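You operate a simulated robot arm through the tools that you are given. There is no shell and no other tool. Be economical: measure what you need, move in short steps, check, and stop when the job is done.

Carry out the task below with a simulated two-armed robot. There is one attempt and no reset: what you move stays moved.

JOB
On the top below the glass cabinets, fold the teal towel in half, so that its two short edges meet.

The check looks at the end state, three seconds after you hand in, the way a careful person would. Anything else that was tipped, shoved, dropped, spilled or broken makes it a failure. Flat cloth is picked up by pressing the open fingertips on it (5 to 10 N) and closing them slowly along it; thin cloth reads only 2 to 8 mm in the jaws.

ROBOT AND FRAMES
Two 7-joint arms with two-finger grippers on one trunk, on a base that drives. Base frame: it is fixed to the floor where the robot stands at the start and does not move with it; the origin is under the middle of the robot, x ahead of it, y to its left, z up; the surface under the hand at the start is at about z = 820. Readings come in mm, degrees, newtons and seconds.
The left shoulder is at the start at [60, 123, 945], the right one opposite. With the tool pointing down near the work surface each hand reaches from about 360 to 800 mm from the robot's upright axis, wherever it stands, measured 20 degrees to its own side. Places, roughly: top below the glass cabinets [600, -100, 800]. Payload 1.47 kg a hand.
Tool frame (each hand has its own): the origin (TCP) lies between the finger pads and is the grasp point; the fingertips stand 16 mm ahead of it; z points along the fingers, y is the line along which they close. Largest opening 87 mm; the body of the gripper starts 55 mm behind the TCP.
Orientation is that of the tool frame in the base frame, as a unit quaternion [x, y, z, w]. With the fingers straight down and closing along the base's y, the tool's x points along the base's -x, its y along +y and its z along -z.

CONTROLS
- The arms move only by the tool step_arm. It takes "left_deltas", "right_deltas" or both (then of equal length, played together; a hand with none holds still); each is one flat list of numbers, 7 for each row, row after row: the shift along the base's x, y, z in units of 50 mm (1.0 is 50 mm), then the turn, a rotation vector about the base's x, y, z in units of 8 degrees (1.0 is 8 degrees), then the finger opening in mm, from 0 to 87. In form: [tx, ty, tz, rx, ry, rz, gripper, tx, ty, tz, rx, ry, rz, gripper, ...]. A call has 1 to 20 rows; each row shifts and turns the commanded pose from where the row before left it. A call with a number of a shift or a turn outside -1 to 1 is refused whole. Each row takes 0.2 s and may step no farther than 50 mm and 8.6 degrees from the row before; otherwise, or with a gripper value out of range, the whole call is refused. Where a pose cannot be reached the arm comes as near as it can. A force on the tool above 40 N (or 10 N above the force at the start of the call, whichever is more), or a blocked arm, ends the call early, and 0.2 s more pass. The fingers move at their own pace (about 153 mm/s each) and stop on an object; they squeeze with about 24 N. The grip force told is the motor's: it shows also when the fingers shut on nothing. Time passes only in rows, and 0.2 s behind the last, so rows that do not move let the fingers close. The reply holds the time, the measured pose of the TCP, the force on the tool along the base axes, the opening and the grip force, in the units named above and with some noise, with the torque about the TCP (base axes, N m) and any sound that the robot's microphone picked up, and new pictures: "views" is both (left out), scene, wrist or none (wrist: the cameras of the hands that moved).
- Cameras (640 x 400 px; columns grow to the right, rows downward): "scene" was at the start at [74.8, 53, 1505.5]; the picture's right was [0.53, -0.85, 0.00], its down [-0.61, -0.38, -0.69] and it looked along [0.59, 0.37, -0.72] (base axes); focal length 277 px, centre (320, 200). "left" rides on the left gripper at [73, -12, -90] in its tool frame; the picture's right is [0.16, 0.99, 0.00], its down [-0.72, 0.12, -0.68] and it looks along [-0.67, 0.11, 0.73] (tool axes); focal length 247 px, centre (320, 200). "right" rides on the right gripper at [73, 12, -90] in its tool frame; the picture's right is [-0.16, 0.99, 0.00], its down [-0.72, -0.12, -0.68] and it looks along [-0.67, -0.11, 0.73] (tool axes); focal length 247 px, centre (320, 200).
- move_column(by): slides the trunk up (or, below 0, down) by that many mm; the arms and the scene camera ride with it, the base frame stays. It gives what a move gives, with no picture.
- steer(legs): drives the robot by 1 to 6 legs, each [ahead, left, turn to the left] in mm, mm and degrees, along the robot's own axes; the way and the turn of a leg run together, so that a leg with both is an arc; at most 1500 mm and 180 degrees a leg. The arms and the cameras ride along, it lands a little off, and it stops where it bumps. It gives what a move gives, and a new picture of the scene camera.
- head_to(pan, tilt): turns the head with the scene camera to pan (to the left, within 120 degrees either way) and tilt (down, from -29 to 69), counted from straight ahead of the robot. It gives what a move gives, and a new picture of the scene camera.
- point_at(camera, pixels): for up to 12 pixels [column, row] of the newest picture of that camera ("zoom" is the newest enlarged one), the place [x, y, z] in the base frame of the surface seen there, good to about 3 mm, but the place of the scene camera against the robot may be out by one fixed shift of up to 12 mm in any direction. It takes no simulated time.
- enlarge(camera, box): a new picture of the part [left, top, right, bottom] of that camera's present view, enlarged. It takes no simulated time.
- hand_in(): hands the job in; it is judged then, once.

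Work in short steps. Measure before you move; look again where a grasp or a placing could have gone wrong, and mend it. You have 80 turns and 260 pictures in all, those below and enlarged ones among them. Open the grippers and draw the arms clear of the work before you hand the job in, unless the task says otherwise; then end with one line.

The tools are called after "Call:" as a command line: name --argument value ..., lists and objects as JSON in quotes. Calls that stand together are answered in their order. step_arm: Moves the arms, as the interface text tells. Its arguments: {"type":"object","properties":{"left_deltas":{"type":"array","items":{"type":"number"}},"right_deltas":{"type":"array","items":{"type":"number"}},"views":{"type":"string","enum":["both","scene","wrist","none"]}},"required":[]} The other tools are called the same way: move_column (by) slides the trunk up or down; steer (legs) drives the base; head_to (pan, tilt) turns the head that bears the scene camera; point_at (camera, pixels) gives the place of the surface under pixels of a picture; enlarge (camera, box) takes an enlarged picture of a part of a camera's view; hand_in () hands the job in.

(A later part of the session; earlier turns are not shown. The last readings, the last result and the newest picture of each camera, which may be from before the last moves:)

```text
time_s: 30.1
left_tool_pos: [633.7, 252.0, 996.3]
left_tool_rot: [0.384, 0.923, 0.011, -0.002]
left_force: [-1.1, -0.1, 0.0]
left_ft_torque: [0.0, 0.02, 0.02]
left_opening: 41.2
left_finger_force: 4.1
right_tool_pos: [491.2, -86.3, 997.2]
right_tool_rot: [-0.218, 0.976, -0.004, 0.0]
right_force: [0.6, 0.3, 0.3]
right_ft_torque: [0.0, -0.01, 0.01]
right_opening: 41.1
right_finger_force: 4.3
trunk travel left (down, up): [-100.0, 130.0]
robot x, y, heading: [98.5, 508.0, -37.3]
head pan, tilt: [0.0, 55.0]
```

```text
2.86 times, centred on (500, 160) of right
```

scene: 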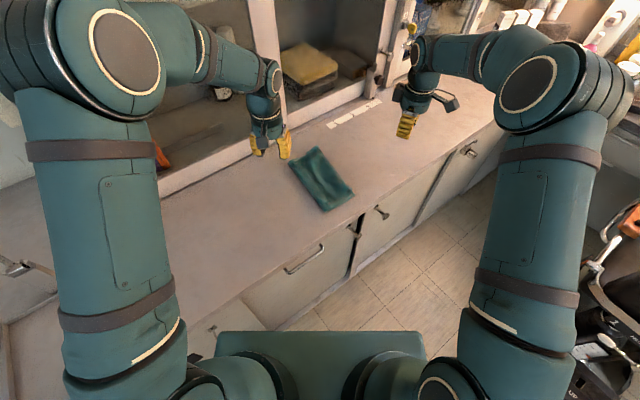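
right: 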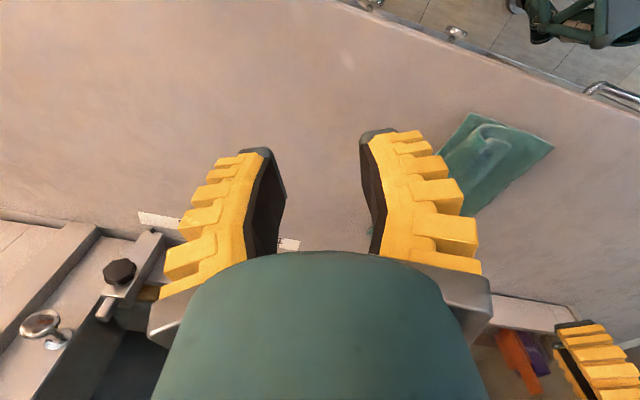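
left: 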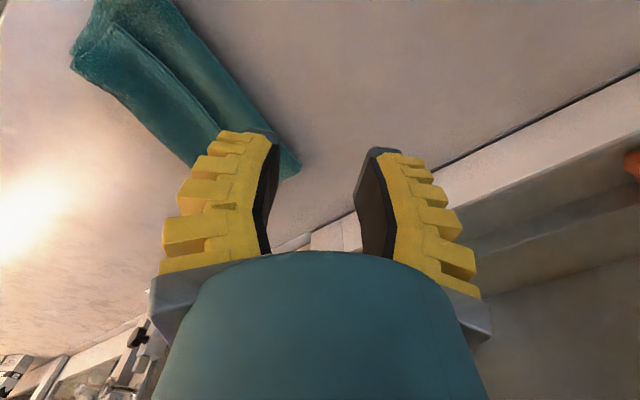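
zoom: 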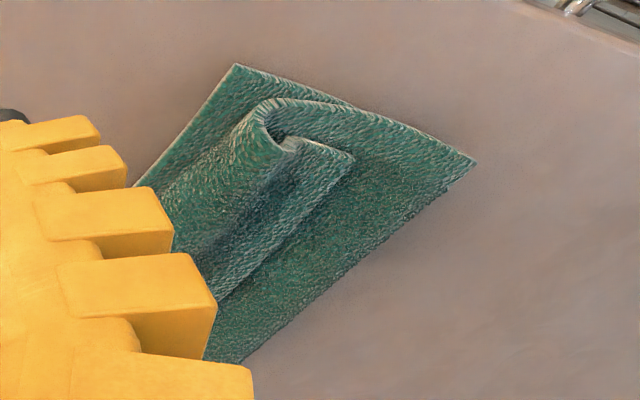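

Bottom-layer extents look shorter than expected, so I need a closer look for hidden wrinkles.

Call:
enlarge --camera "scene" --box '[285, 138, 365, 218]'

Call:
enlarge --camera "left" --box '[50, 0, 310, 190]'

Call:
point_at --camera "left" --pixels '[[300, 168], [195, 165], [72, 66], [95, 5], [265, 125], [180, 85]]'

```text
5.00 times, centred on (325, 178) of scene
```

zoom: 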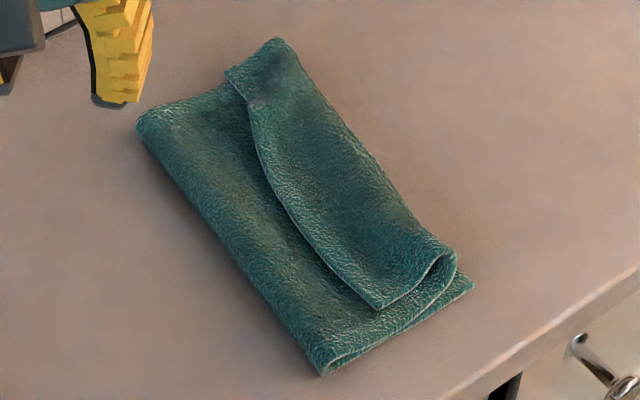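

```text
2.11 times, centred on (180, 95) of left
```

zoom: 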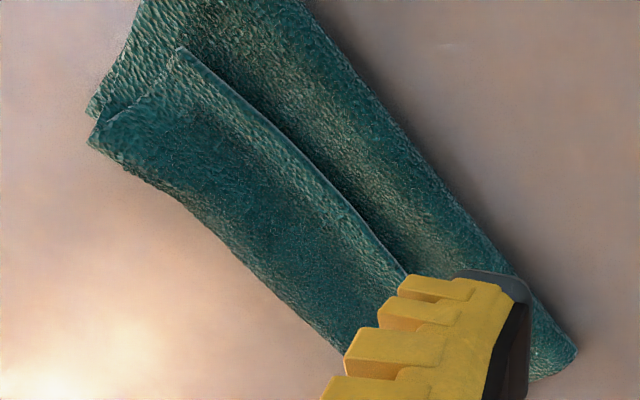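

```text
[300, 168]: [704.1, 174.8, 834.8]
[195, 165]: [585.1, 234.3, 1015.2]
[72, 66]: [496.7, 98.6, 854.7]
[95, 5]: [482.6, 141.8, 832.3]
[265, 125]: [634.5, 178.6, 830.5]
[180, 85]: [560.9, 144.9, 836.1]
```

The flap is a clean strip about 50 mm wide. My plan is to grip its free edge with fingers closing along the edge (x), so no tail is left, and flip it to −y. I measure that edge with the left camera.

Call:
point_at --camera "left" --pixels '[[114, 24], [135, 42], [156, 62], [175, 79], [192, 98], [210, 118], [92, 63], [140, 95], [175, 130], [190, 145]]'

```text
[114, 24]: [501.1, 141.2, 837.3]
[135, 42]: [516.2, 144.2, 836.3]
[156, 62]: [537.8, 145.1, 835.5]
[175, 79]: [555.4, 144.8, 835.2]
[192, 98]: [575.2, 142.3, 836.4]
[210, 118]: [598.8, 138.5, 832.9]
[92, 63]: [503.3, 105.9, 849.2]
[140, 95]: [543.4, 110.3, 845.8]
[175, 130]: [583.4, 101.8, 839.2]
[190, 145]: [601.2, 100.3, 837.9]
```

The flap's free edge runs from (501,141) through (555,145) to (600,138). I bring the left hand over its middle, turned to close along x.

Call:
step_arm --left_deltas '[-0.163, -0.4, -0.387, 0, 0, -0.9375, 40, -0.163, -0.4, -0.387, 0, 0, -0.9375, 40, -0.163, -0.4, -0.387, 0, 0, -0.9375, 40, -0.163, -0.4, -0.387, 0, 0, -0.9375, 40, -0.163, -0.4, -0.387, 0, 0, -0.9375, 40, -0.163, -0.4, -0.387, 0, 0, -0.9375, 40]'

```text
time_s: 31.5
left_tool_pos: [585.9, 128.5, 878.7]
left_tool_rot: [0.708, 0.706, 0.01, 0.003]
left_force: [0.1, -0.1, -0.4]
left_ft_torque: [-0.03, -0.03, -0.02]
left_opening: 45.7
left_finger_force: 3.3
right_tool_pos: [490.3, -86.8, 994.9]
right_tool_rot: [-0.219, 0.976, -0.005, 0.001]
right_force: [0.0, -0.3, -0.3]
right_ft_torque: [0.01, 0.02, 0.01]
right_opening: 41.2
right_finger_force: 3.7
trunk travel left (down, up): [-100.0, 130.0]
robot x, y, heading: [97.8, 508.2, -36.9]
head pan, tilt: [0.0, 55.0]
```

scene: 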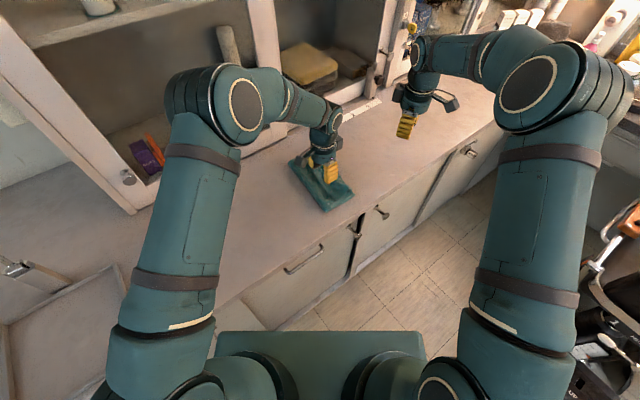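
left: 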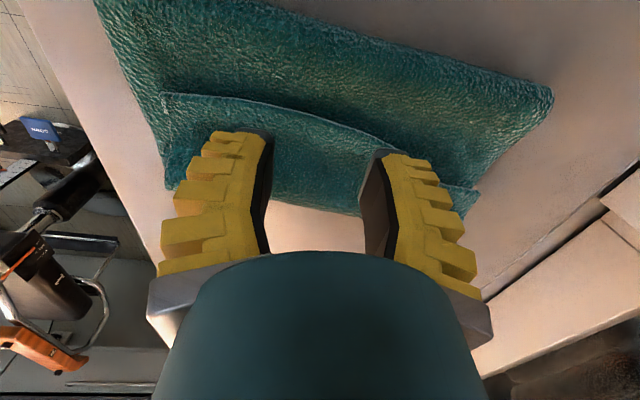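

This view is clear. I measure the flap edge and apex here.

Call:
point_at --camera "left" --pixels '[[170, 95], [250, 100], [320, 120], [360, 138], [440, 186], [472, 200], [320, 207], [290, 200], [168, 188], [545, 95], [105, 5], [300, 150]]'

```text
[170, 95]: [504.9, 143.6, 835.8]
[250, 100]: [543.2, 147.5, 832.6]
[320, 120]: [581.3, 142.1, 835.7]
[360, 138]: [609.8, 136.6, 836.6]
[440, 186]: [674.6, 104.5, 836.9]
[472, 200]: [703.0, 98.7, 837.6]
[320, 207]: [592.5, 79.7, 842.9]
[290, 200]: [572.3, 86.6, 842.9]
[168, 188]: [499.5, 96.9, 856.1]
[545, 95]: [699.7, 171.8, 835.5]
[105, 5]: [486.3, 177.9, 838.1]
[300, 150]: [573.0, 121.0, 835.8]
```

I align over the edge at (575,133), lower and press gently on the flap.

Call:
step_arm --left_deltas '[-0.1, 0.05, -0.15, 0, 0, 0, 40, -0.1, 0.04, -0.15, 0, 0, 0, 40, 0, 0, -0.15, 0, 0, 0, 40, 0, 0, -0.06, 0, 0, 0, 40, 0, 0, -0.04, 0, 0, 0, 40]' --views "wrist"

```text
time_s: 32.7
left_tool_pos: [574.4, 133.1, 851.1]
left_tool_rot: [0.708, 0.706, 0.01, 0.003]
left_force: [-0.8, -0.6, 0.4]
left_ft_torque: [-0.01, 0.01, 0.03]
left_opening: 40.8
left_finger_force: 7.0
right_tool_pos: [491.2, -85.9, 995.8]
right_tool_rot: [-0.218, 0.976, -0.003, 0.001]
right_force: [-0.2, -0.3, -0.4]
right_ft_torque: [0.02, 0.0, 0.01]
right_opening: 41.0
right_finger_force: 4.8
trunk travel left (down, up): [-100.0, 130.0]
robot x, y, heading: [97.5, 512.0, -37.3]
head pan, tilt: [0.0, 55.0]
```

left: 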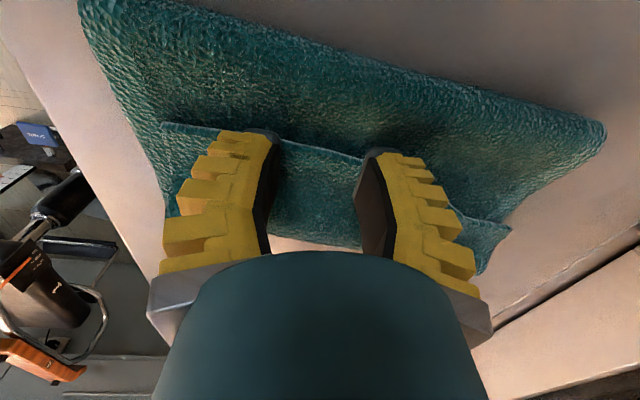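

The tips are just touching, straddling the flap edge. I press a bit more and check the force before closing.

Call:
step_arm --left_deltas '[0, 0, -0.04, 0, 0, 0, 40, 0, 0, -0.04, 0, 0, 0, 40, 0, 0, -0.04, 0, 0, 0, 40]' --views "none"

```text
time_s: 33.5
left_tool_pos: [574.7, 133.9, 845.1]
left_tool_rot: [0.708, 0.706, 0.01, 0.002]
left_force: [-0.4, 0.4, 3.2]
left_ft_torque: [-0.01, 0.04, 0.0]
left_opening: 40.8
left_finger_force: 7.3
right_tool_pos: [491.8, -86.4, 995.2]
right_tool_rot: [-0.218, 0.976, -0.004, 0.001]
right_force: [0.8, 0.6, -0.8]
right_ft_torque: [0.01, -0.01, -0.01]
right_opening: 40.7
right_finger_force: 4.6
trunk travel left (down, up): [-100.0, 130.0]
robot x, y, heading: [97.3, 509.3, -37.3]
head pan, tilt: [0.0, 55.0]
```

The force is 3.2 N, which is gentle enough to take only the top flap. I close slowly and lift 25 mm.

Call:
step_arm --left_deltas '[0, 0, 0, 0, 0, 0, 36, 0, 0, 0, 0, 0, 0, 32, 0, 0, 0, 0, 0, 0, 28, 0, 0, 0, 0, 0, 0, 24, 0, 0, 0, 0, 0, 0, 20, 0, 0, 0, 0, 0, 0, 16, 0, 0, 0, 0, 0, 0, 12, 0, 0, 0, 0, 0, 0, 8, 0, 0, 0, 0, 0, 0, 4, 0, 0, 0, 0, 0, 0, 0, 0, 0, 0, 0, 0, 0, 0, 0, 0, 0.1, 0, 0, 0, 0, 0, 0, 0.2, 0, 0, 0, 0, 0, 0, 0.2, 0, 0, 0, 0]'

Call:
enlarge --camera "scene" --box '[275, 110, 395, 220]'

```text
time_s: 36.5
left_tool_pos: [575.1, 133.6, 872.3]
left_tool_rot: [0.708, 0.706, 0.01, 0.002]
left_force: [0.0, 0.0, 0.6]
left_ft_torque: [-0.02, -0.02, -0.02]
left_opening: 0.1
left_finger_force: 24.2
right_tool_pos: [492.4, -86.9, 995.8]
right_tool_rot: [-0.218, 0.976, -0.004, 0.001]
right_force: [0.0, 0.0, -0.1]
right_ft_torque: [0.02, -0.01, 0.0]
right_opening: 40.7
right_finger_force: 4.1
trunk travel left (down, up): [-100.0, 130.0]
robot x, y, heading: [96.4, 504.0, -37.2]
head pan, tilt: [0.0, 55.0]
```

scene: 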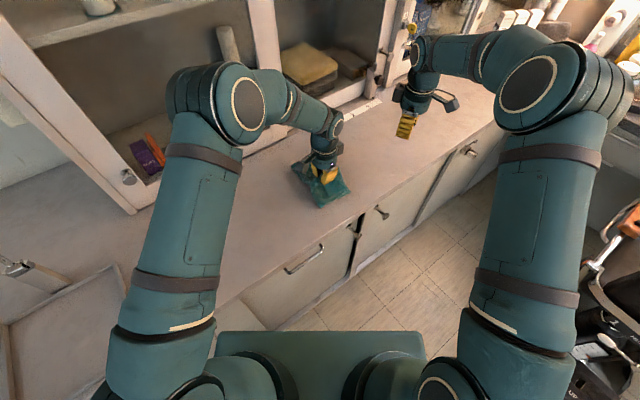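
left: 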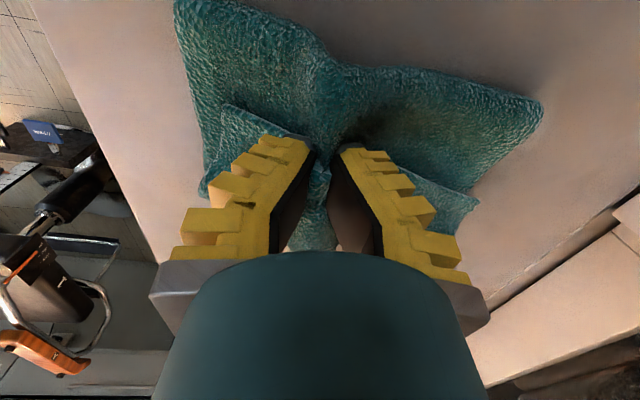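

```text
3.64 times, centred on (335, 165) of scene
```

zoom: 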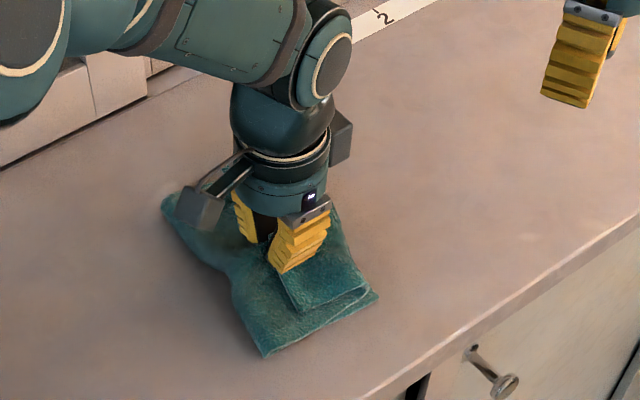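

The grip took the layer beneath as well. I put it back down, open to spread the pleat, and lift off to look.

Call:
step_arm --left_deltas '[0, 0, -0.2, 0, 0, 0, 0, 0, 0, -0.25, 0, 0, 0, 0, 0, 0, 0, 0, 0, 0, 8, 0, 0, 0, 0, 0, 0, 20, 0, 0, 0, 0, 0, 0, 32, 0, 0, 0, 0, 0, 0, 44, 0, 0, 0, 0, 0, 0, 44, 0, 0, 0.2, 0, 0, 0, 44, 0, 0.2, 0.6, 0, 0, 0, 44, 0, 0.5, 0.6, 0, 0, 0, 44, 0, 0.6, 0.4, 0, 0, 0, 44]'

Call:
enlarge --camera "scene" --box '[275, 120, 375, 220]'

```text
time_s: 38.9
left_tool_pos: [573.9, 198.0, 939.8]
left_tool_rot: [0.708, 0.707, 0.009, 0.003]
left_force: [0.2, 0.2, 0.0]
left_ft_torque: [-0.02, -0.01, 0.01]
left_opening: 49.9
left_finger_force: 4.3
right_tool_pos: [491.0, -86.2, 995.7]
right_tool_rot: [-0.219, 0.976, -0.004, 0.0]
right_force: [0.1, 0.7, -0.3]
right_ft_torque: [0.03, 0.0, -0.03]
right_opening: 41.0
right_finger_force: 4.7
trunk travel left (down, up): [-100.0, 130.0]
robot x, y, heading: [96.6, 507.6, -37.0]
head pan, tilt: [0.0, 55.0]
```

scene: 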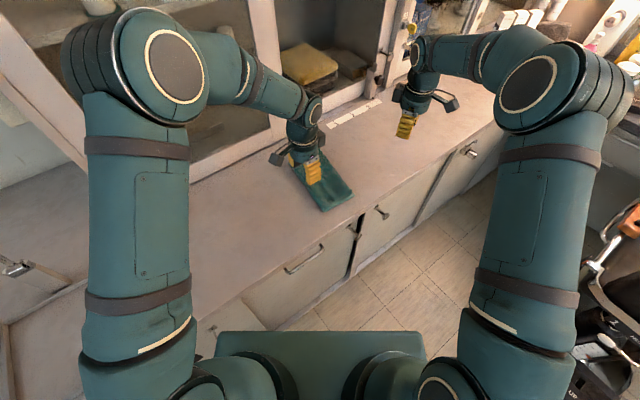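
left: 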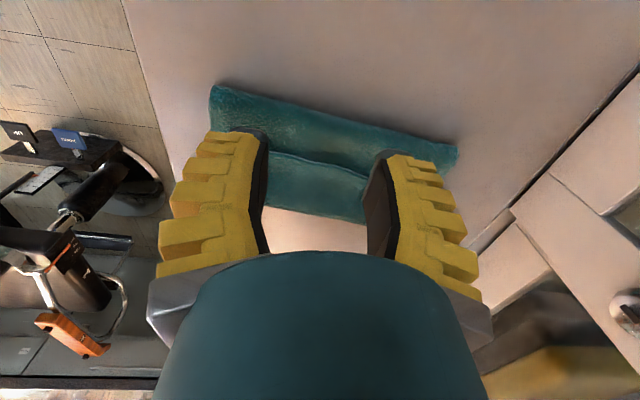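

```text
4.00 times, centred on (325, 170) of scene
```

zoom: 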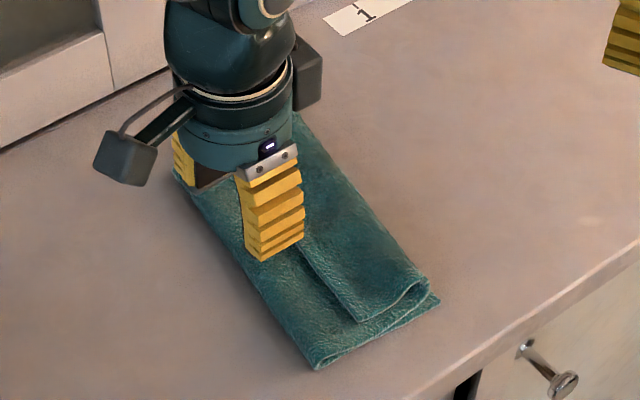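

It is restored. Now I'll bulldoze the flap's free edge toward −y, with the wide-open fingers upright and just touching the layer below. I measure the edge and surface height first.

Call:
point_at --camera "left" --pixels '[[272, 153], [300, 157], [330, 164], [366, 180], [272, 140], [320, 145], [360, 160], [320, 125], [300, 190], [330, 215], [212, 88], [455, 150]]'

```text
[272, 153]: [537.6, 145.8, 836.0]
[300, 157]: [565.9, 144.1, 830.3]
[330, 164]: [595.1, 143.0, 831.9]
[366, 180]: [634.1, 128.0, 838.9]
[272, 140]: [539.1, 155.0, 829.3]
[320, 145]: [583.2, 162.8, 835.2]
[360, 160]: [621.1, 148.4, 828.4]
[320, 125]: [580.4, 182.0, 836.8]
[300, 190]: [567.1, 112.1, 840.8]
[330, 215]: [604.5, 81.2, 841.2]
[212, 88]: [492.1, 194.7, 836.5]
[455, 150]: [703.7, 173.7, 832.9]
```

The layer just ahead of the flap edge is at z≈829 and the edge sits at y≈144. I bring the open fingers down right behind it (+y side).

Call:
step_arm --left_deltas '[0.02, -0.12, -0.34, 0.2, 0, -0.2, 87, 0.02, -0.12, -0.34, 0.2, 0, -0.2, 87, 0.02, -0.12, -0.34, 0.2, 0, -0.2, 87, 0, -0.12, -0.34, 0.2, 0, -0.2, 87, 0, -0.12, -0.34, 0.2, 0, -0.2, 87, 0, 0, -0.06, 0, 0, 0, 87]' --views "wrist"

```text
time_s: 40.3
left_tool_pos: [577.5, 169.0, 850.7]
left_tool_rot: [0.753, 0.653, 0.059, -0.046]
left_force: [0.0, 0.8, -0.7]
left_ft_torque: [0.03, 0.01, 0.02]
left_opening: 87.0
left_finger_force: 0.1
right_tool_pos: [491.3, -85.3, 995.7]
right_tool_rot: [-0.218, 0.976, -0.005, 0.001]
right_force: [-0.3, 0.6, 0.5]
right_ft_torque: [0.01, 0.03, -0.01]
right_opening: 41.0
right_finger_force: 4.4
trunk travel left (down, up): [-100.0, 130.0]
robot x, y, heading: [98.8, 511.5, -37.4]
head pan, tilt: [0.0, 55.0]
```

left: 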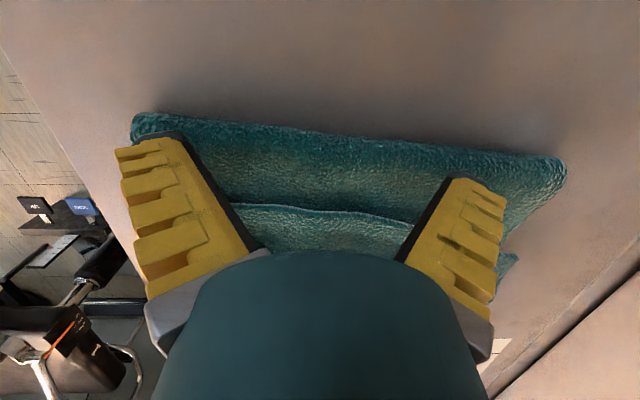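

The fingers are just behind the edge. I lower to light contact and push 40 mm toward −y.

Call:
step_arm --left_deltas '[0, 0, -0.05, 0, 0, 0, 87, 0, 0, -0.04, 0, 0, 0, 87, 0, -0.1, 0, 0, 0, 0, 87, 0, -0.1, 0, 0, 0, 0, 87, 0, -0.1, 0, 0, 0, 0, 87, 0, -0.1, 0, 0, 0, 0, 87, 0, -0.1, 0, 0, 0, 0, 87, 0, -0.1, 0, 0, 0, 0, 87, 0, -0.1, 0, 0, 0, 0, 87, 0, -0.1, 0, 0, 0, 0, 87]'

Call:
enlarge --camera "scene" --box '[275, 120, 375, 220]'

```text
time_s: 42.5
left_tool_pos: [578.4, 129.2, 845.4]
left_tool_rot: [0.754, 0.653, 0.058, -0.046]
left_force: [-0.2, 0.8, 0.3]
left_ft_torque: [0.0, 0.02, -0.01]
left_opening: 86.9
left_finger_force: 0.0
right_tool_pos: [491.6, -87.4, 996.3]
right_tool_rot: [-0.218, 0.976, -0.004, 0.001]
right_force: [0.3, 0.1, 0.3]
right_ft_torque: [-0.01, -0.01, 0.0]
right_opening: 40.6
right_finger_force: 4.4
trunk travel left (down, up): [-100.0, 130.0]
robot x, y, heading: [100.3, 509.7, -37.3]
head pan, tilt: [0.0, 55.0]
```

scene: 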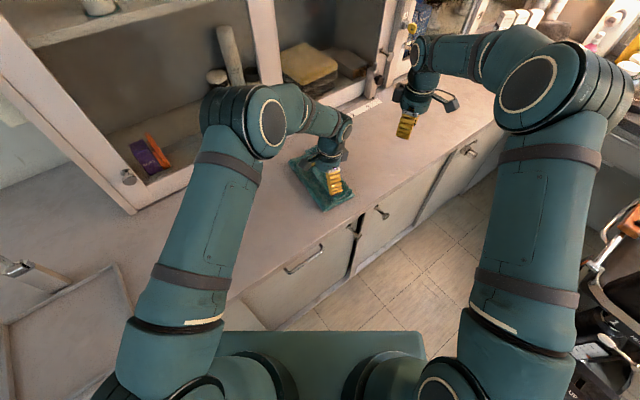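
left: 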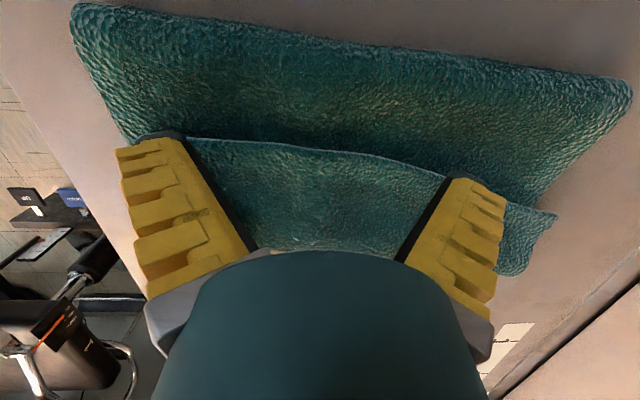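

```text
4.00 times, centred on (325, 170) of scene
```

zoom: 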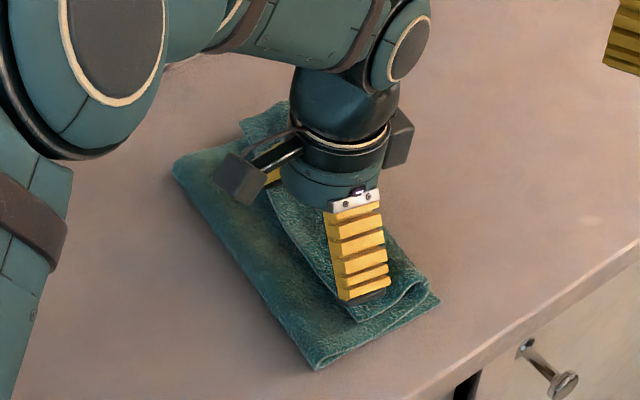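

The fingers rode over the thin flap without flipping it. The clean fix is to reverse: grip the apex loop with both hands as before, unfold to the left, then refold gripping right at the edge. I lift and bring both hands over the apex.

Call:
step_arm --left_deltas '[0, 0, 0.5, -0.2, 0, 0, 87, 0, 0, 0.6, -0.2, 0, 0.9, 60, 0.3, -0.1, 0, -0.2, 0, 0.95, 40, 0.3, -0.15, 0, -0.2, 0, 0.95, 40, 0.35, -0.2, 0, -0.2, 0, 0.95, 40, 0.35, -0.2, 0, 0, 0, 0.95, 40, 0.35, -0.2, 0, 0, 0, 0.95, 40, 0.3, -0.15, 0, 0, 0, 0.97, 40]' --right_deltas '[0, 0, 0, 0, 0, 0, 40, 0, 0, 0, 0, 0, 0, 40, 0, 0, 0, 0, 0, 0, 40, 0.15, 0.75, -0.3, 0, 0, 0, 40, 0.15, 0.75, -0.4, 0, 0, 0, 40, 0.15, 0.75, -0.4, 0, 0, 0, 40, 0.15, 0.75, -0.4, 0, 0, 0, 40, 0.16, 0.68, -0.4, 0, 0, 0, 40]'

```text
time_s: 44.3
left_tool_pos: [675.9, 77.5, 900.9]
left_tool_rot: [0.383, 0.924, 0.002, -0.007]
left_force: [-0.5, -0.8, 0.2]
left_ft_torque: [0.0, 0.0, -0.01]
left_opening: 45.7
left_finger_force: 3.7
right_tool_pos: [529.6, 95.3, 898.8]
right_tool_rot: [-0.218, 0.976, -0.004, 0.0]
right_force: [0.7, -0.3, -0.1]
right_ft_torque: [0.03, 0.04, 0.0]
right_opening: 46.0
right_finger_force: 4.2
trunk travel left (down, up): [-100.0, 130.0]
robot x, y, heading: [96.3, 512.5, -37.0]
head pan, tilt: [0.0, 55.0]
```

scene: 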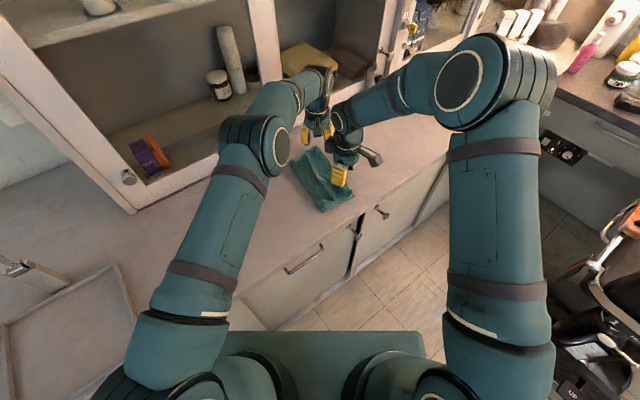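
right: 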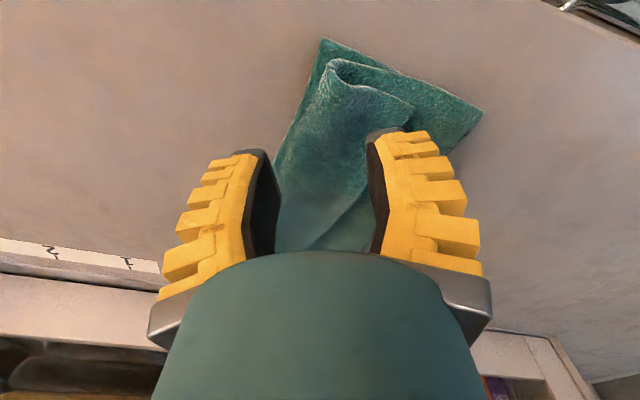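
left: 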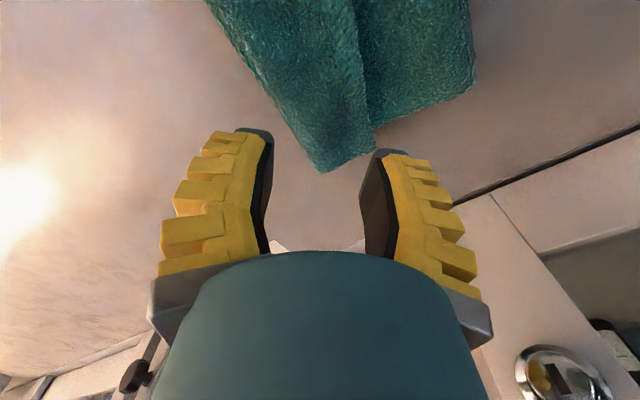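

I measure the apex line and flap corner under both hands.

Call:
point_at --camera "left" --pixels '[[322, 168], [295, 130], [270, 90], [370, 150], [330, 120], [365, 60]]'

Call:
point_at --camera "right" --pixels '[[332, 66], [310, 100], [285, 180], [410, 104], [350, 140], [322, 42], [340, 110]]'

```text
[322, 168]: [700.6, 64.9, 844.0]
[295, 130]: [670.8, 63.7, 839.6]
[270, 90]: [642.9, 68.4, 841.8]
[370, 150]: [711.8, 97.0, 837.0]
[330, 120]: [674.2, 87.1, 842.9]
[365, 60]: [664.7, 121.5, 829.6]
```

```text
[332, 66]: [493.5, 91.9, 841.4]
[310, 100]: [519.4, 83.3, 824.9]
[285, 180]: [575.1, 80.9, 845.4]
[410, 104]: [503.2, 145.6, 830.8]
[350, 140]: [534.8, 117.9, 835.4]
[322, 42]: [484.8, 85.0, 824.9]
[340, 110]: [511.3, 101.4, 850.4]
```

The apex loop runs from (495,92) to (700,65) at height 840–850. I descend so the tips reach z≈832, above the bottom layer, and close on the loop.

Call:
step_arm --left_deltas '[-0.04, -0.02, -0.35, 0, 0, 0, 40, -0.04, -0.02, -0.35, 0, 0, 0, 40, 0, 0, -0.34, 0, 0, 0, 40, 0, 0, 0, 0, 0, 0, 34, 0, 0, 0, 0, 0, 0, 28, 0, 0, 0, 0, 0, 0, 22, 0, 0, 0, 0, 0, 0, 16, 0, 0, 0, 0, 0, 0, 10, 0, 0, 0, 0, 0, 0, 4, 0, 0, 0, 0, 0, 0, 0, 0, 0, 0, 0, 0, 0, 0]' --right_deltas '[-0.04, -0.03, -0.35, 0, 0, 0, 40, -0.04, -0.02, -0.35, 0, 0, 0, 40, 0, 0, -0.3, 0, 0, 0, 40, 0, 0, 0, 0, 0, 0, 34, 0, 0, 0, 0, 0, 0, 28, 0, 0, 0, 0, 0, 0, 22, 0, 0, 0, 0, 0, 0, 16, 0, 0, 0, 0, 0, 0, 10, 0, 0, 0, 0, 0, 0, 4, 0, 0, 0, 0, 0, 0, 0, 0, 0, 0, 0, 0, 0, 0]' --views "wrist"

```text
time_s: 46.7
left_tool_pos: [672.7, 75.4, 849.5]
left_tool_rot: [0.384, 0.923, 0.002, -0.005]
left_force: [0.1, 1.0, -0.5]
left_ft_torque: [0.01, -0.01, 0.03]
left_opening: 0.1
left_finger_force: 23.6
right_tool_pos: [523.9, 93.8, 848.8]
right_tool_rot: [-0.218, 0.976, -0.004, 0.001]
right_force: [-0.4, -0.7, 0.8]
right_ft_torque: [-0.01, 0.0, -0.01]
right_opening: 0.0
right_finger_force: 23.9
trunk travel left (down, up): [-100.0, 130.0]
robot x, y, heading: [98.8, 508.9, -37.2]
head pan, tilt: [0.0, 55.0]
```

right: 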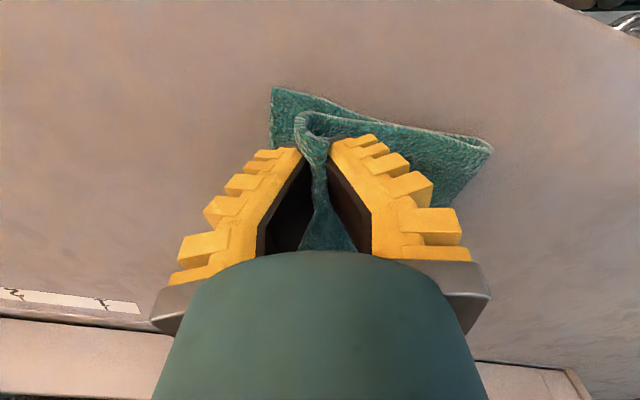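
left: 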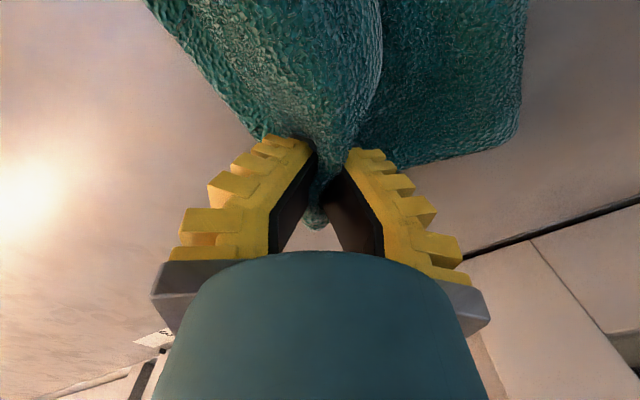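

Both hands hold the loop as before. I carry it back over to the left, pulling slightly past so the strip can be laid trailing outward.

Call:
step_arm --left_deltas '[0, 0.16, 0.31, 0, 0, 0, 0, 0, 0.16, 0.31, 0, 0, 0, 0, 0, 0.3, 0.35, 0, 0, 0, 0, 0, 0.3, 0.35, 0, 0, 0, 0, 0, 0.35, 0.15, 0, 0, 0, 0, 0, 0.35, 0.15, 0, 0, 0, 0, 0, 0.35, 0, 0, 0, 0, 0, 0, 0.35, 0, 0, 0, 0, 0, 0, 0.35, -0.05, 0, 0, 0, 0, 0, 0.35, -0.05, 0, 0, 0, 0, 0, 0.35, -0.1, 0, 0, 0, 0, 0, 0.35, -0.1, 0, 0, 0, 0]' --right_deltas '[0, 0.16, 0.31, 0, 0, 0, 0, 0, 0.16, 0.31, 0, 0, 0, 0, 0, 0.3, 0.35, 0, 0, 0, 0, 0, 0.3, 0.35, 0, 0, 0, 0, 0, 0.35, 0.15, 0, 0, 0, 0, 0, 0.35, 0.15, 0, 0, 0, 0, 0, 0.35, 0, 0, 0, 0, 0, 0, 0.35, 0, 0, 0, 0, 0, 0, 0.35, -0.05, 0, 0, 0, 0, 0, 0.35, -0.05, 0, 0, 0, 0, 0, 0.35, -0.1, 0, 0, 0, 0, 0, 0.35, -0.1, 0, 0, 0, 0]'

```text
time_s: 49.3
left_tool_pos: [670.6, 263.5, 914.4]
left_tool_rot: [0.384, 0.923, 0.002, -0.006]
left_force: [0.4, -0.4, -0.6]
left_ft_torque: [-0.04, 0.07, -0.01]
left_opening: 0.1
left_finger_force: 24.4
right_tool_pos: [523.0, 282.2, 913.6]
right_tool_rot: [-0.218, 0.976, -0.004, 0.001]
right_force: [0.4, 0.2, 0.0]
right_ft_torque: [-0.02, 0.01, -0.02]
right_opening: 0.2
right_finger_force: 24.1
trunk travel left (down, up): [-100.0, 130.0]
robot x, y, heading: [99.6, 509.8, -37.3]
head pan, tilt: [0.0, 55.0]
```

scene: 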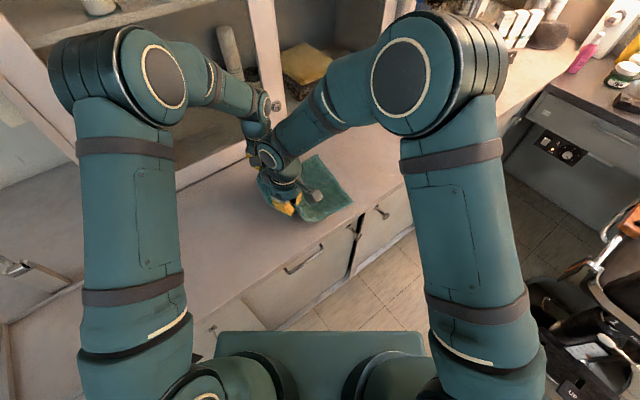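
right: 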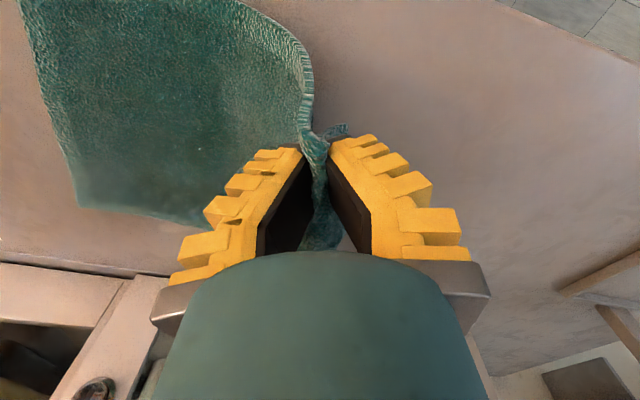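
left: 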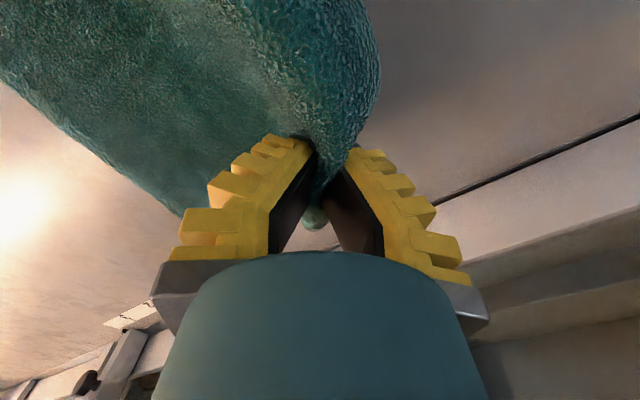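

It is unfolding nicely. I pull 35 mm farther at this height, then lower while drawing back so the hanging strip trails outward.

Call:
step_arm --left_deltas '[0, 0.35, -0.05, 0, 0, 0, 0, 0, 0.35, -0.05, 0, 0, 0, 0, 0, -0.06, -0.25, 0, 0, 0, 0, 0, -0.1, -0.25, 0, 0, 0, 0, 0, -0.12, -0.25, 0, 0, 0, 0, 0, -0.12, -0.25, 0, 0, 0, 0, 0, -0.12, -0.2, 0, 0, 0, 0, 0, -0.1, -0.05, 0, 0, 0, 0]' --right_deltas '[0, 0.35, -0.05, 0, 0, 0, 0, 0, 0.35, -0.05, 0, 0, 0, 0, 0, -0.06, -0.25, 0, 0, 0, 0, 0, -0.1, -0.25, 0, 0, 0, 0, 0, -0.12, -0.25, 0, 0, 0, 0, 0, -0.12, -0.25, 0, 0, 0, 0, 0, -0.12, -0.2, 0, 0, 0, 0, 0, -0.1, -0.05, 0, 0, 0, 0]'

```text
time_s: 51.1
left_tool_pos: [670.1, 266.1, 846.9]
left_tool_rot: [0.383, 0.924, 0.001, -0.006]
left_force: [-0.4, -0.1, 1.7]
left_ft_torque: [0.01, -0.01, 0.0]
left_opening: 0.0
left_finger_force: 24.1
right_tool_pos: [524.2, 284.7, 846.4]
right_tool_rot: [-0.219, 0.976, -0.004, 0.002]
right_force: [0.4, 0.1, 1.2]
right_ft_torque: [0.03, 0.02, -0.01]
right_opening: 0.0
right_finger_force: 23.7
trunk travel left (down, up): [-100.0, 130.0]
robot x, y, heading: [96.7, 507.9, -37.5]
head pan, tilt: [0.0, 55.0]
```

scene: 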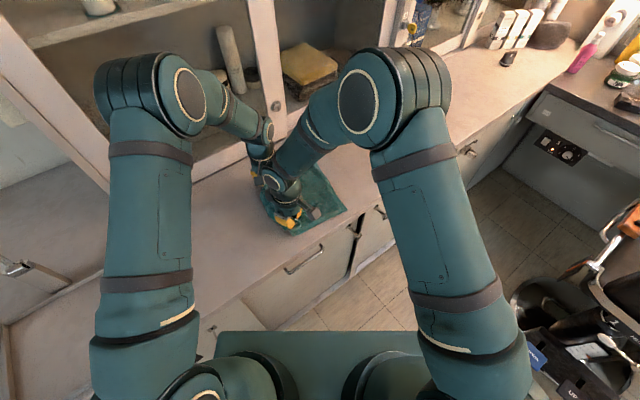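
right: 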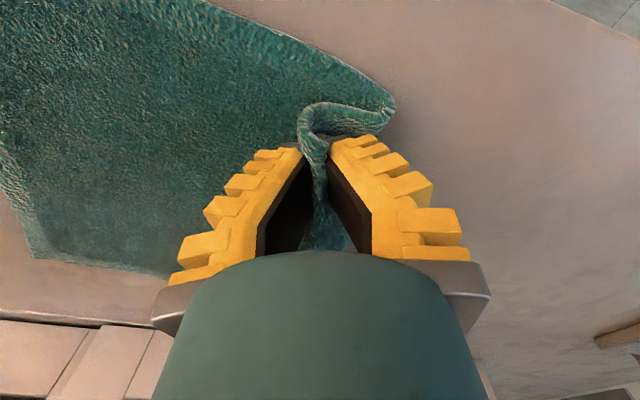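
left: 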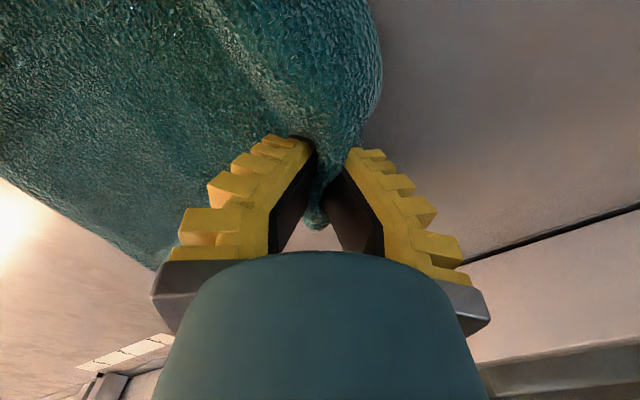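

The fold seems spread out, but the near side has some slack at (390,100). I release, lift and move the hands aside to look.

Call:
step_arm --left_deltas '[0, 0, 0, 0, 0, 0, 8, 0, 0, 0, 0, 0, 0, 20, 0, 0, 0, 0, 0, 0, 35, 0, 0, 0.3, 0, 0, 0, 35, 0, 0, 0.6, 0, 0, 0, 35, 0, 0, 0.8, 0, 0, 0, 35, -0.1, 0.8, 0.5, 0, 0, 0, 35, -0.1, 0.8, 0.2, 0, 0, 0, 35, -0.1, 0.9, 0.1, 0, 0, 0, 35]' --right_deltas '[0, 0, 0, 0, 0, 0, 8, 0, 0, 0, 0, 0, 0, 20, 0, 0, 0, 0, 0, 0, 35, 0, 0, 0.3, 0, 0, 0, 35, 0, 0, 0.6, 0, 0, 0, 35, 0, 0, 0.8, 0, 0, 0, 35, 0, -0.9, 0.4, 0, 0, 0, 35, 0, -0.95, 0.2, 0, 0, 0, 35, 0, -0.98, 0.1, 0, 0, 0, 35]'

Call:
enlarge --camera "scene" --box '[220, 120, 370, 250]'

```text
time_s: 53.1
left_tool_pos: [656.2, 391.6, 973.6]
left_tool_rot: [0.385, 0.923, 0.002, -0.006]
left_force: [0.4, -0.2, -0.3]
left_ft_torque: [-0.02, 0.0, 0.02]
left_opening: 41.0
left_finger_force: 4.5
right_tool_pos: [523.0, 140.9, 967.5]
right_tool_rot: [-0.218, 0.976, -0.004, 0.001]
right_force: [0.0, -0.1, -0.4]
right_ft_torque: [0.01, 0.04, -0.03]
right_opening: 40.9
right_finger_force: 4.3
trunk travel left (down, up): [-100.0, 130.0]
robot x, y, heading: [94.5, 509.8, -37.2]
head pan, tilt: [0.0, 55.0]
```

scene: 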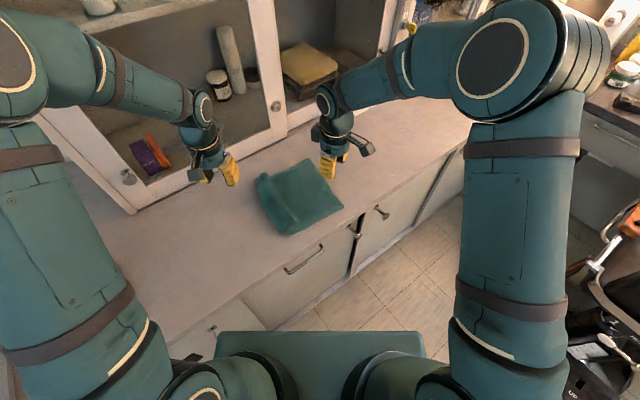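
right: 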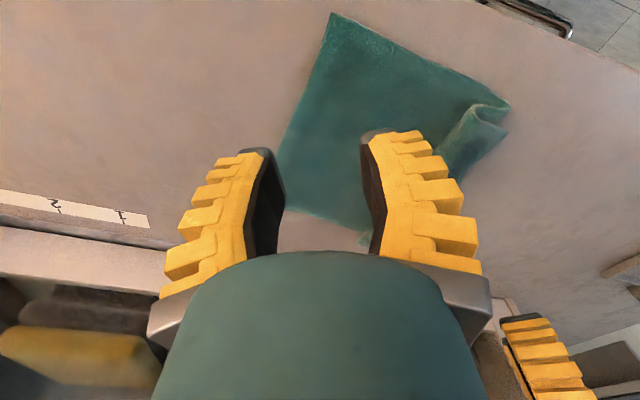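
left: 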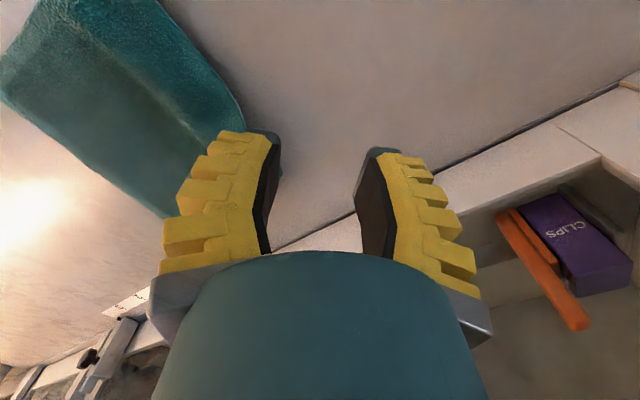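

```text
3.08 times, centred on (295, 185) of scene
```

zoom: 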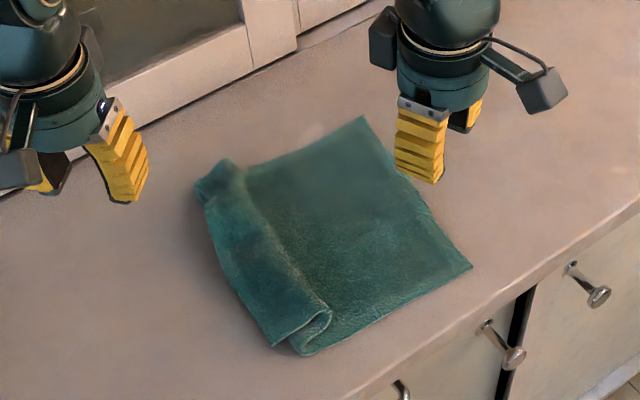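

The towel is open again except for a Z-pleat near the left edge, whose free edge points outward (+y). I measure the edge; pulling it +y will flatten the pleat.

Call:
point_at --camera "zoom" --pixels '[[200, 200], [215, 245], [235, 290], [270, 345], [303, 353], [329, 312], [238, 166], [226, 160], [280, 240], [365, 118], [470, 266], [250, 300]]'

Call:
point_at --camera "left" --pixels '[[165, 5], [200, 50], [240, 105], [165, 215], [5, 95], [130, 85]]'

Call:
point_at --camera "right" --pixels '[[505, 128], [458, 180], [332, 15], [508, 103], [480, 108], [290, 205]]'

Call:
enlarge --camera "right" --box '[420, 70, 540, 190]'

```text
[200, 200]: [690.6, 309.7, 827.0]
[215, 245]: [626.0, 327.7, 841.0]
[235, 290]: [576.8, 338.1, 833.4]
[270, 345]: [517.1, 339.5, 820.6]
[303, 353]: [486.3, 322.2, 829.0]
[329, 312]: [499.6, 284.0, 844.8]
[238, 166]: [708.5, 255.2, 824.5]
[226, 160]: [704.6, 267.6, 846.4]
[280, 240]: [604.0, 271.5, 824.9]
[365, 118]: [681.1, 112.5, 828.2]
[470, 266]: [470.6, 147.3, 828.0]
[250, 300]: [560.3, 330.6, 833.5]
```

```text
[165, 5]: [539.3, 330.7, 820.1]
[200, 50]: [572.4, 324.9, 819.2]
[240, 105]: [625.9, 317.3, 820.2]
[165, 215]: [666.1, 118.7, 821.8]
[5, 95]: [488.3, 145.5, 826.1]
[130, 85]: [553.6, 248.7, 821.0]
```

```text
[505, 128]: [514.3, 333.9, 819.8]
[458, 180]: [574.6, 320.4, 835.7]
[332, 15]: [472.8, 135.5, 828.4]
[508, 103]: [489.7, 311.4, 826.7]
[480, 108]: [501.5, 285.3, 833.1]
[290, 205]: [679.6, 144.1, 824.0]
```

```text
3.33 times, centred on (480, 130) of right
```

zoom: 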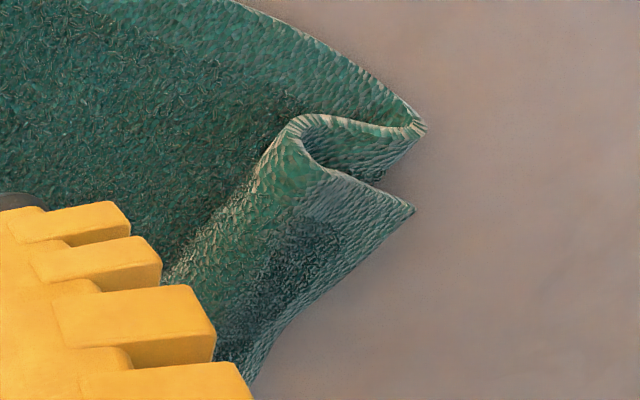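

The strip's edge overhangs the pleat, running from (514,334) to (690,305). I'll press closed fingertips on that overhanging margin with both hands and drag +y to pull the pleat out.

Call:
step_arm --left_deltas '[0.036, -0.372, -0.456, 0, 0, 0, 0, 0.036, -0.372, -0.456, 0, 0, 0, 0, 0.036, -0.372, -0.456, 0, 0, 0, 0, 0.036, -0.372, -0.456, 0, 0, 0, 0, 0.036, -0.372, -0.456, 0, 0, 0, 0]' --right_deltas '[0.056, 0.724, -0.42, 0, 0, 0, 0, 0.056, 0.724, -0.42, 0, 0, 0, 0, 0.056, 0.724, -0.42, 0, 0, 0, 0, 0.056, 0.724, -0.42, 0, 0, 0, 0, 0.056, 0.724, -0.42, 0, 0, 0, 0]' --views "wrist"

```text
time_s: 54.3
left_tool_pos: [670.8, 304.1, 857.4]
left_tool_rot: [0.386, 0.923, 0.005, -0.006]
left_force: [22.0, 32.5, -1.0]
left_ft_torque: [-3.35, 2.23, -3.85]
left_opening: 0.2
left_finger_force: 24.3
right_tool_pos: [536.0, 318.7, 858.7]
right_tool_rot: [-0.213, 0.977, -0.006, -0.003]
right_force: [-21.6, -31.9, 0.8]
right_ft_torque: [3.21, -2.21, -0.91]
right_opening: 0.1
right_finger_force: 23.5
trunk travel left (down, up): [-100.0, 130.0]
robot x, y, heading: [98.8, 505.6, -37.3]
head pan, tilt: [0.0, 55.0]
```

right: 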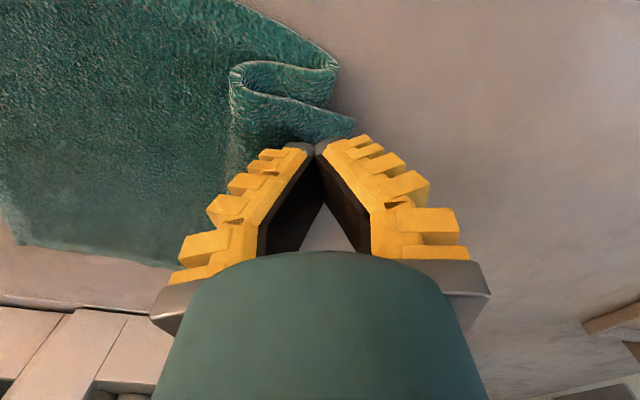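
left: 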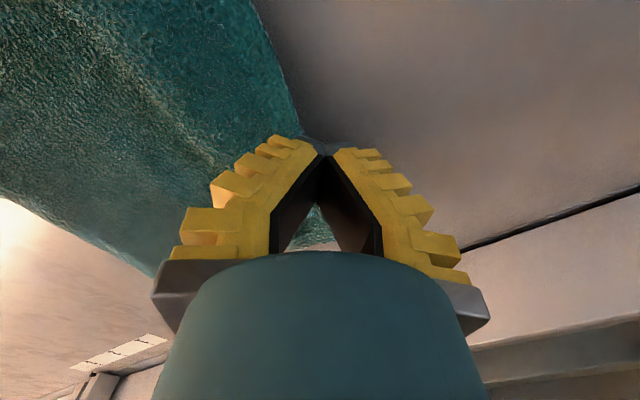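

The two wrists are touching (equal and opposite ~38 N). I spread them apart in x right away.

Call:
step_arm --left_deltas '[0.2, 0.02, 0.05, 0, 0, 0, 0, 0.1, 0, 0, 0, 0, 0, 0]' --right_deltas '[-0.2, 0, 0.05, 0, 0, 0, 0, -0.1, 0, 0, 0, 0, 0, 0]' --views "wrist"

```text
time_s: 54.9
left_tool_pos: [679.4, 298.5, 861.0]
left_tool_rot: [0.384, 0.923, 0.001, -0.007]
left_force: [-0.1, 0.2, 0.3]
left_ft_torque: [-0.03, -0.01, -0.01]
left_opening: 0.0
left_finger_force: 24.0
right_tool_pos: [524.3, 324.2, 863.8]
right_tool_rot: [-0.219, 0.976, -0.003, 0.002]
right_force: [0.0, 0.0, -0.2]
right_ft_torque: [0.01, 0.01, 0.01]
right_opening: 0.0
right_finger_force: 24.4
trunk travel left (down, up): [-100.0, 130.0]
robot x, y, heading: [96.6, 511.3, -37.4]
head pan, tilt: [0.0, 55.0]
```

right: 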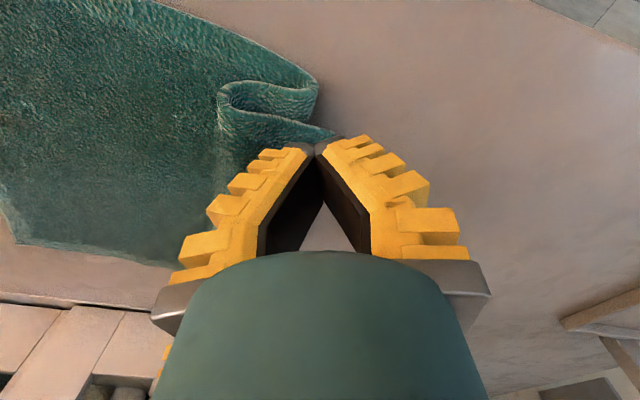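
left: 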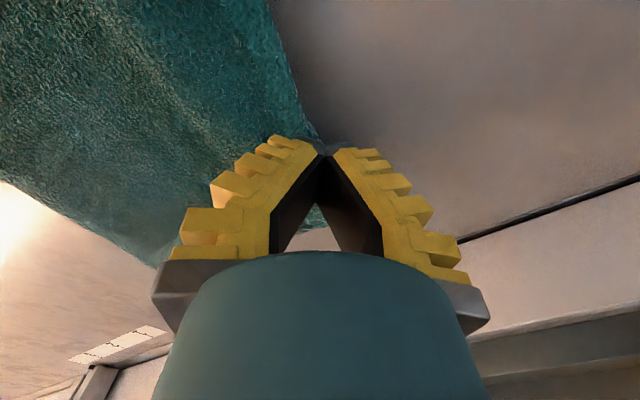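

They are clear now and the tips are over the edge margin. I lower to contact in small steps.

Call:
step_arm --left_deltas '[-0.08, -0.08, -0.18, 0, 0, 0, 0, 0, 0, -0.18, 0, 0, 0, 0, 0, 0, -0.06, 0, 0, 0, 0, 0, 0, -0.04, 0, 0, 0, 0]' --right_deltas '[0.04, -0.04, -0.2, 0, 0, 0, 0, 0, 0, -0.2, 0, 0, 0, 0, 0, 0, -0.08, 0, 0, 0, 0, 0, 0, -0.04, 0, 0, 0, 0]' --views "none"

```text
time_s: 55.9
left_tool_pos: [676.5, 294.5, 841.1]
left_tool_rot: [0.384, 0.923, 0.001, -0.004]
left_force: [1.0, -1.4, 15.6]
left_ft_torque: [-0.18, 0.11, 0.02]
left_opening: 0.0
left_finger_force: 23.7
right_tool_pos: [524.3, 322.0, 840.8]
right_tool_rot: [-0.218, 0.976, -0.005, 0.003]
right_force: [1.4, -1.6, 9.4]
right_ft_torque: [-0.17, 0.0, 0.02]
right_opening: 0.0
right_finger_force: 23.8
trunk travel left (down, up): [-100.0, 130.0]
robot x, y, heading: [96.9, 509.8, -37.1]
head pan, tilt: [0.0, 55.0]
```

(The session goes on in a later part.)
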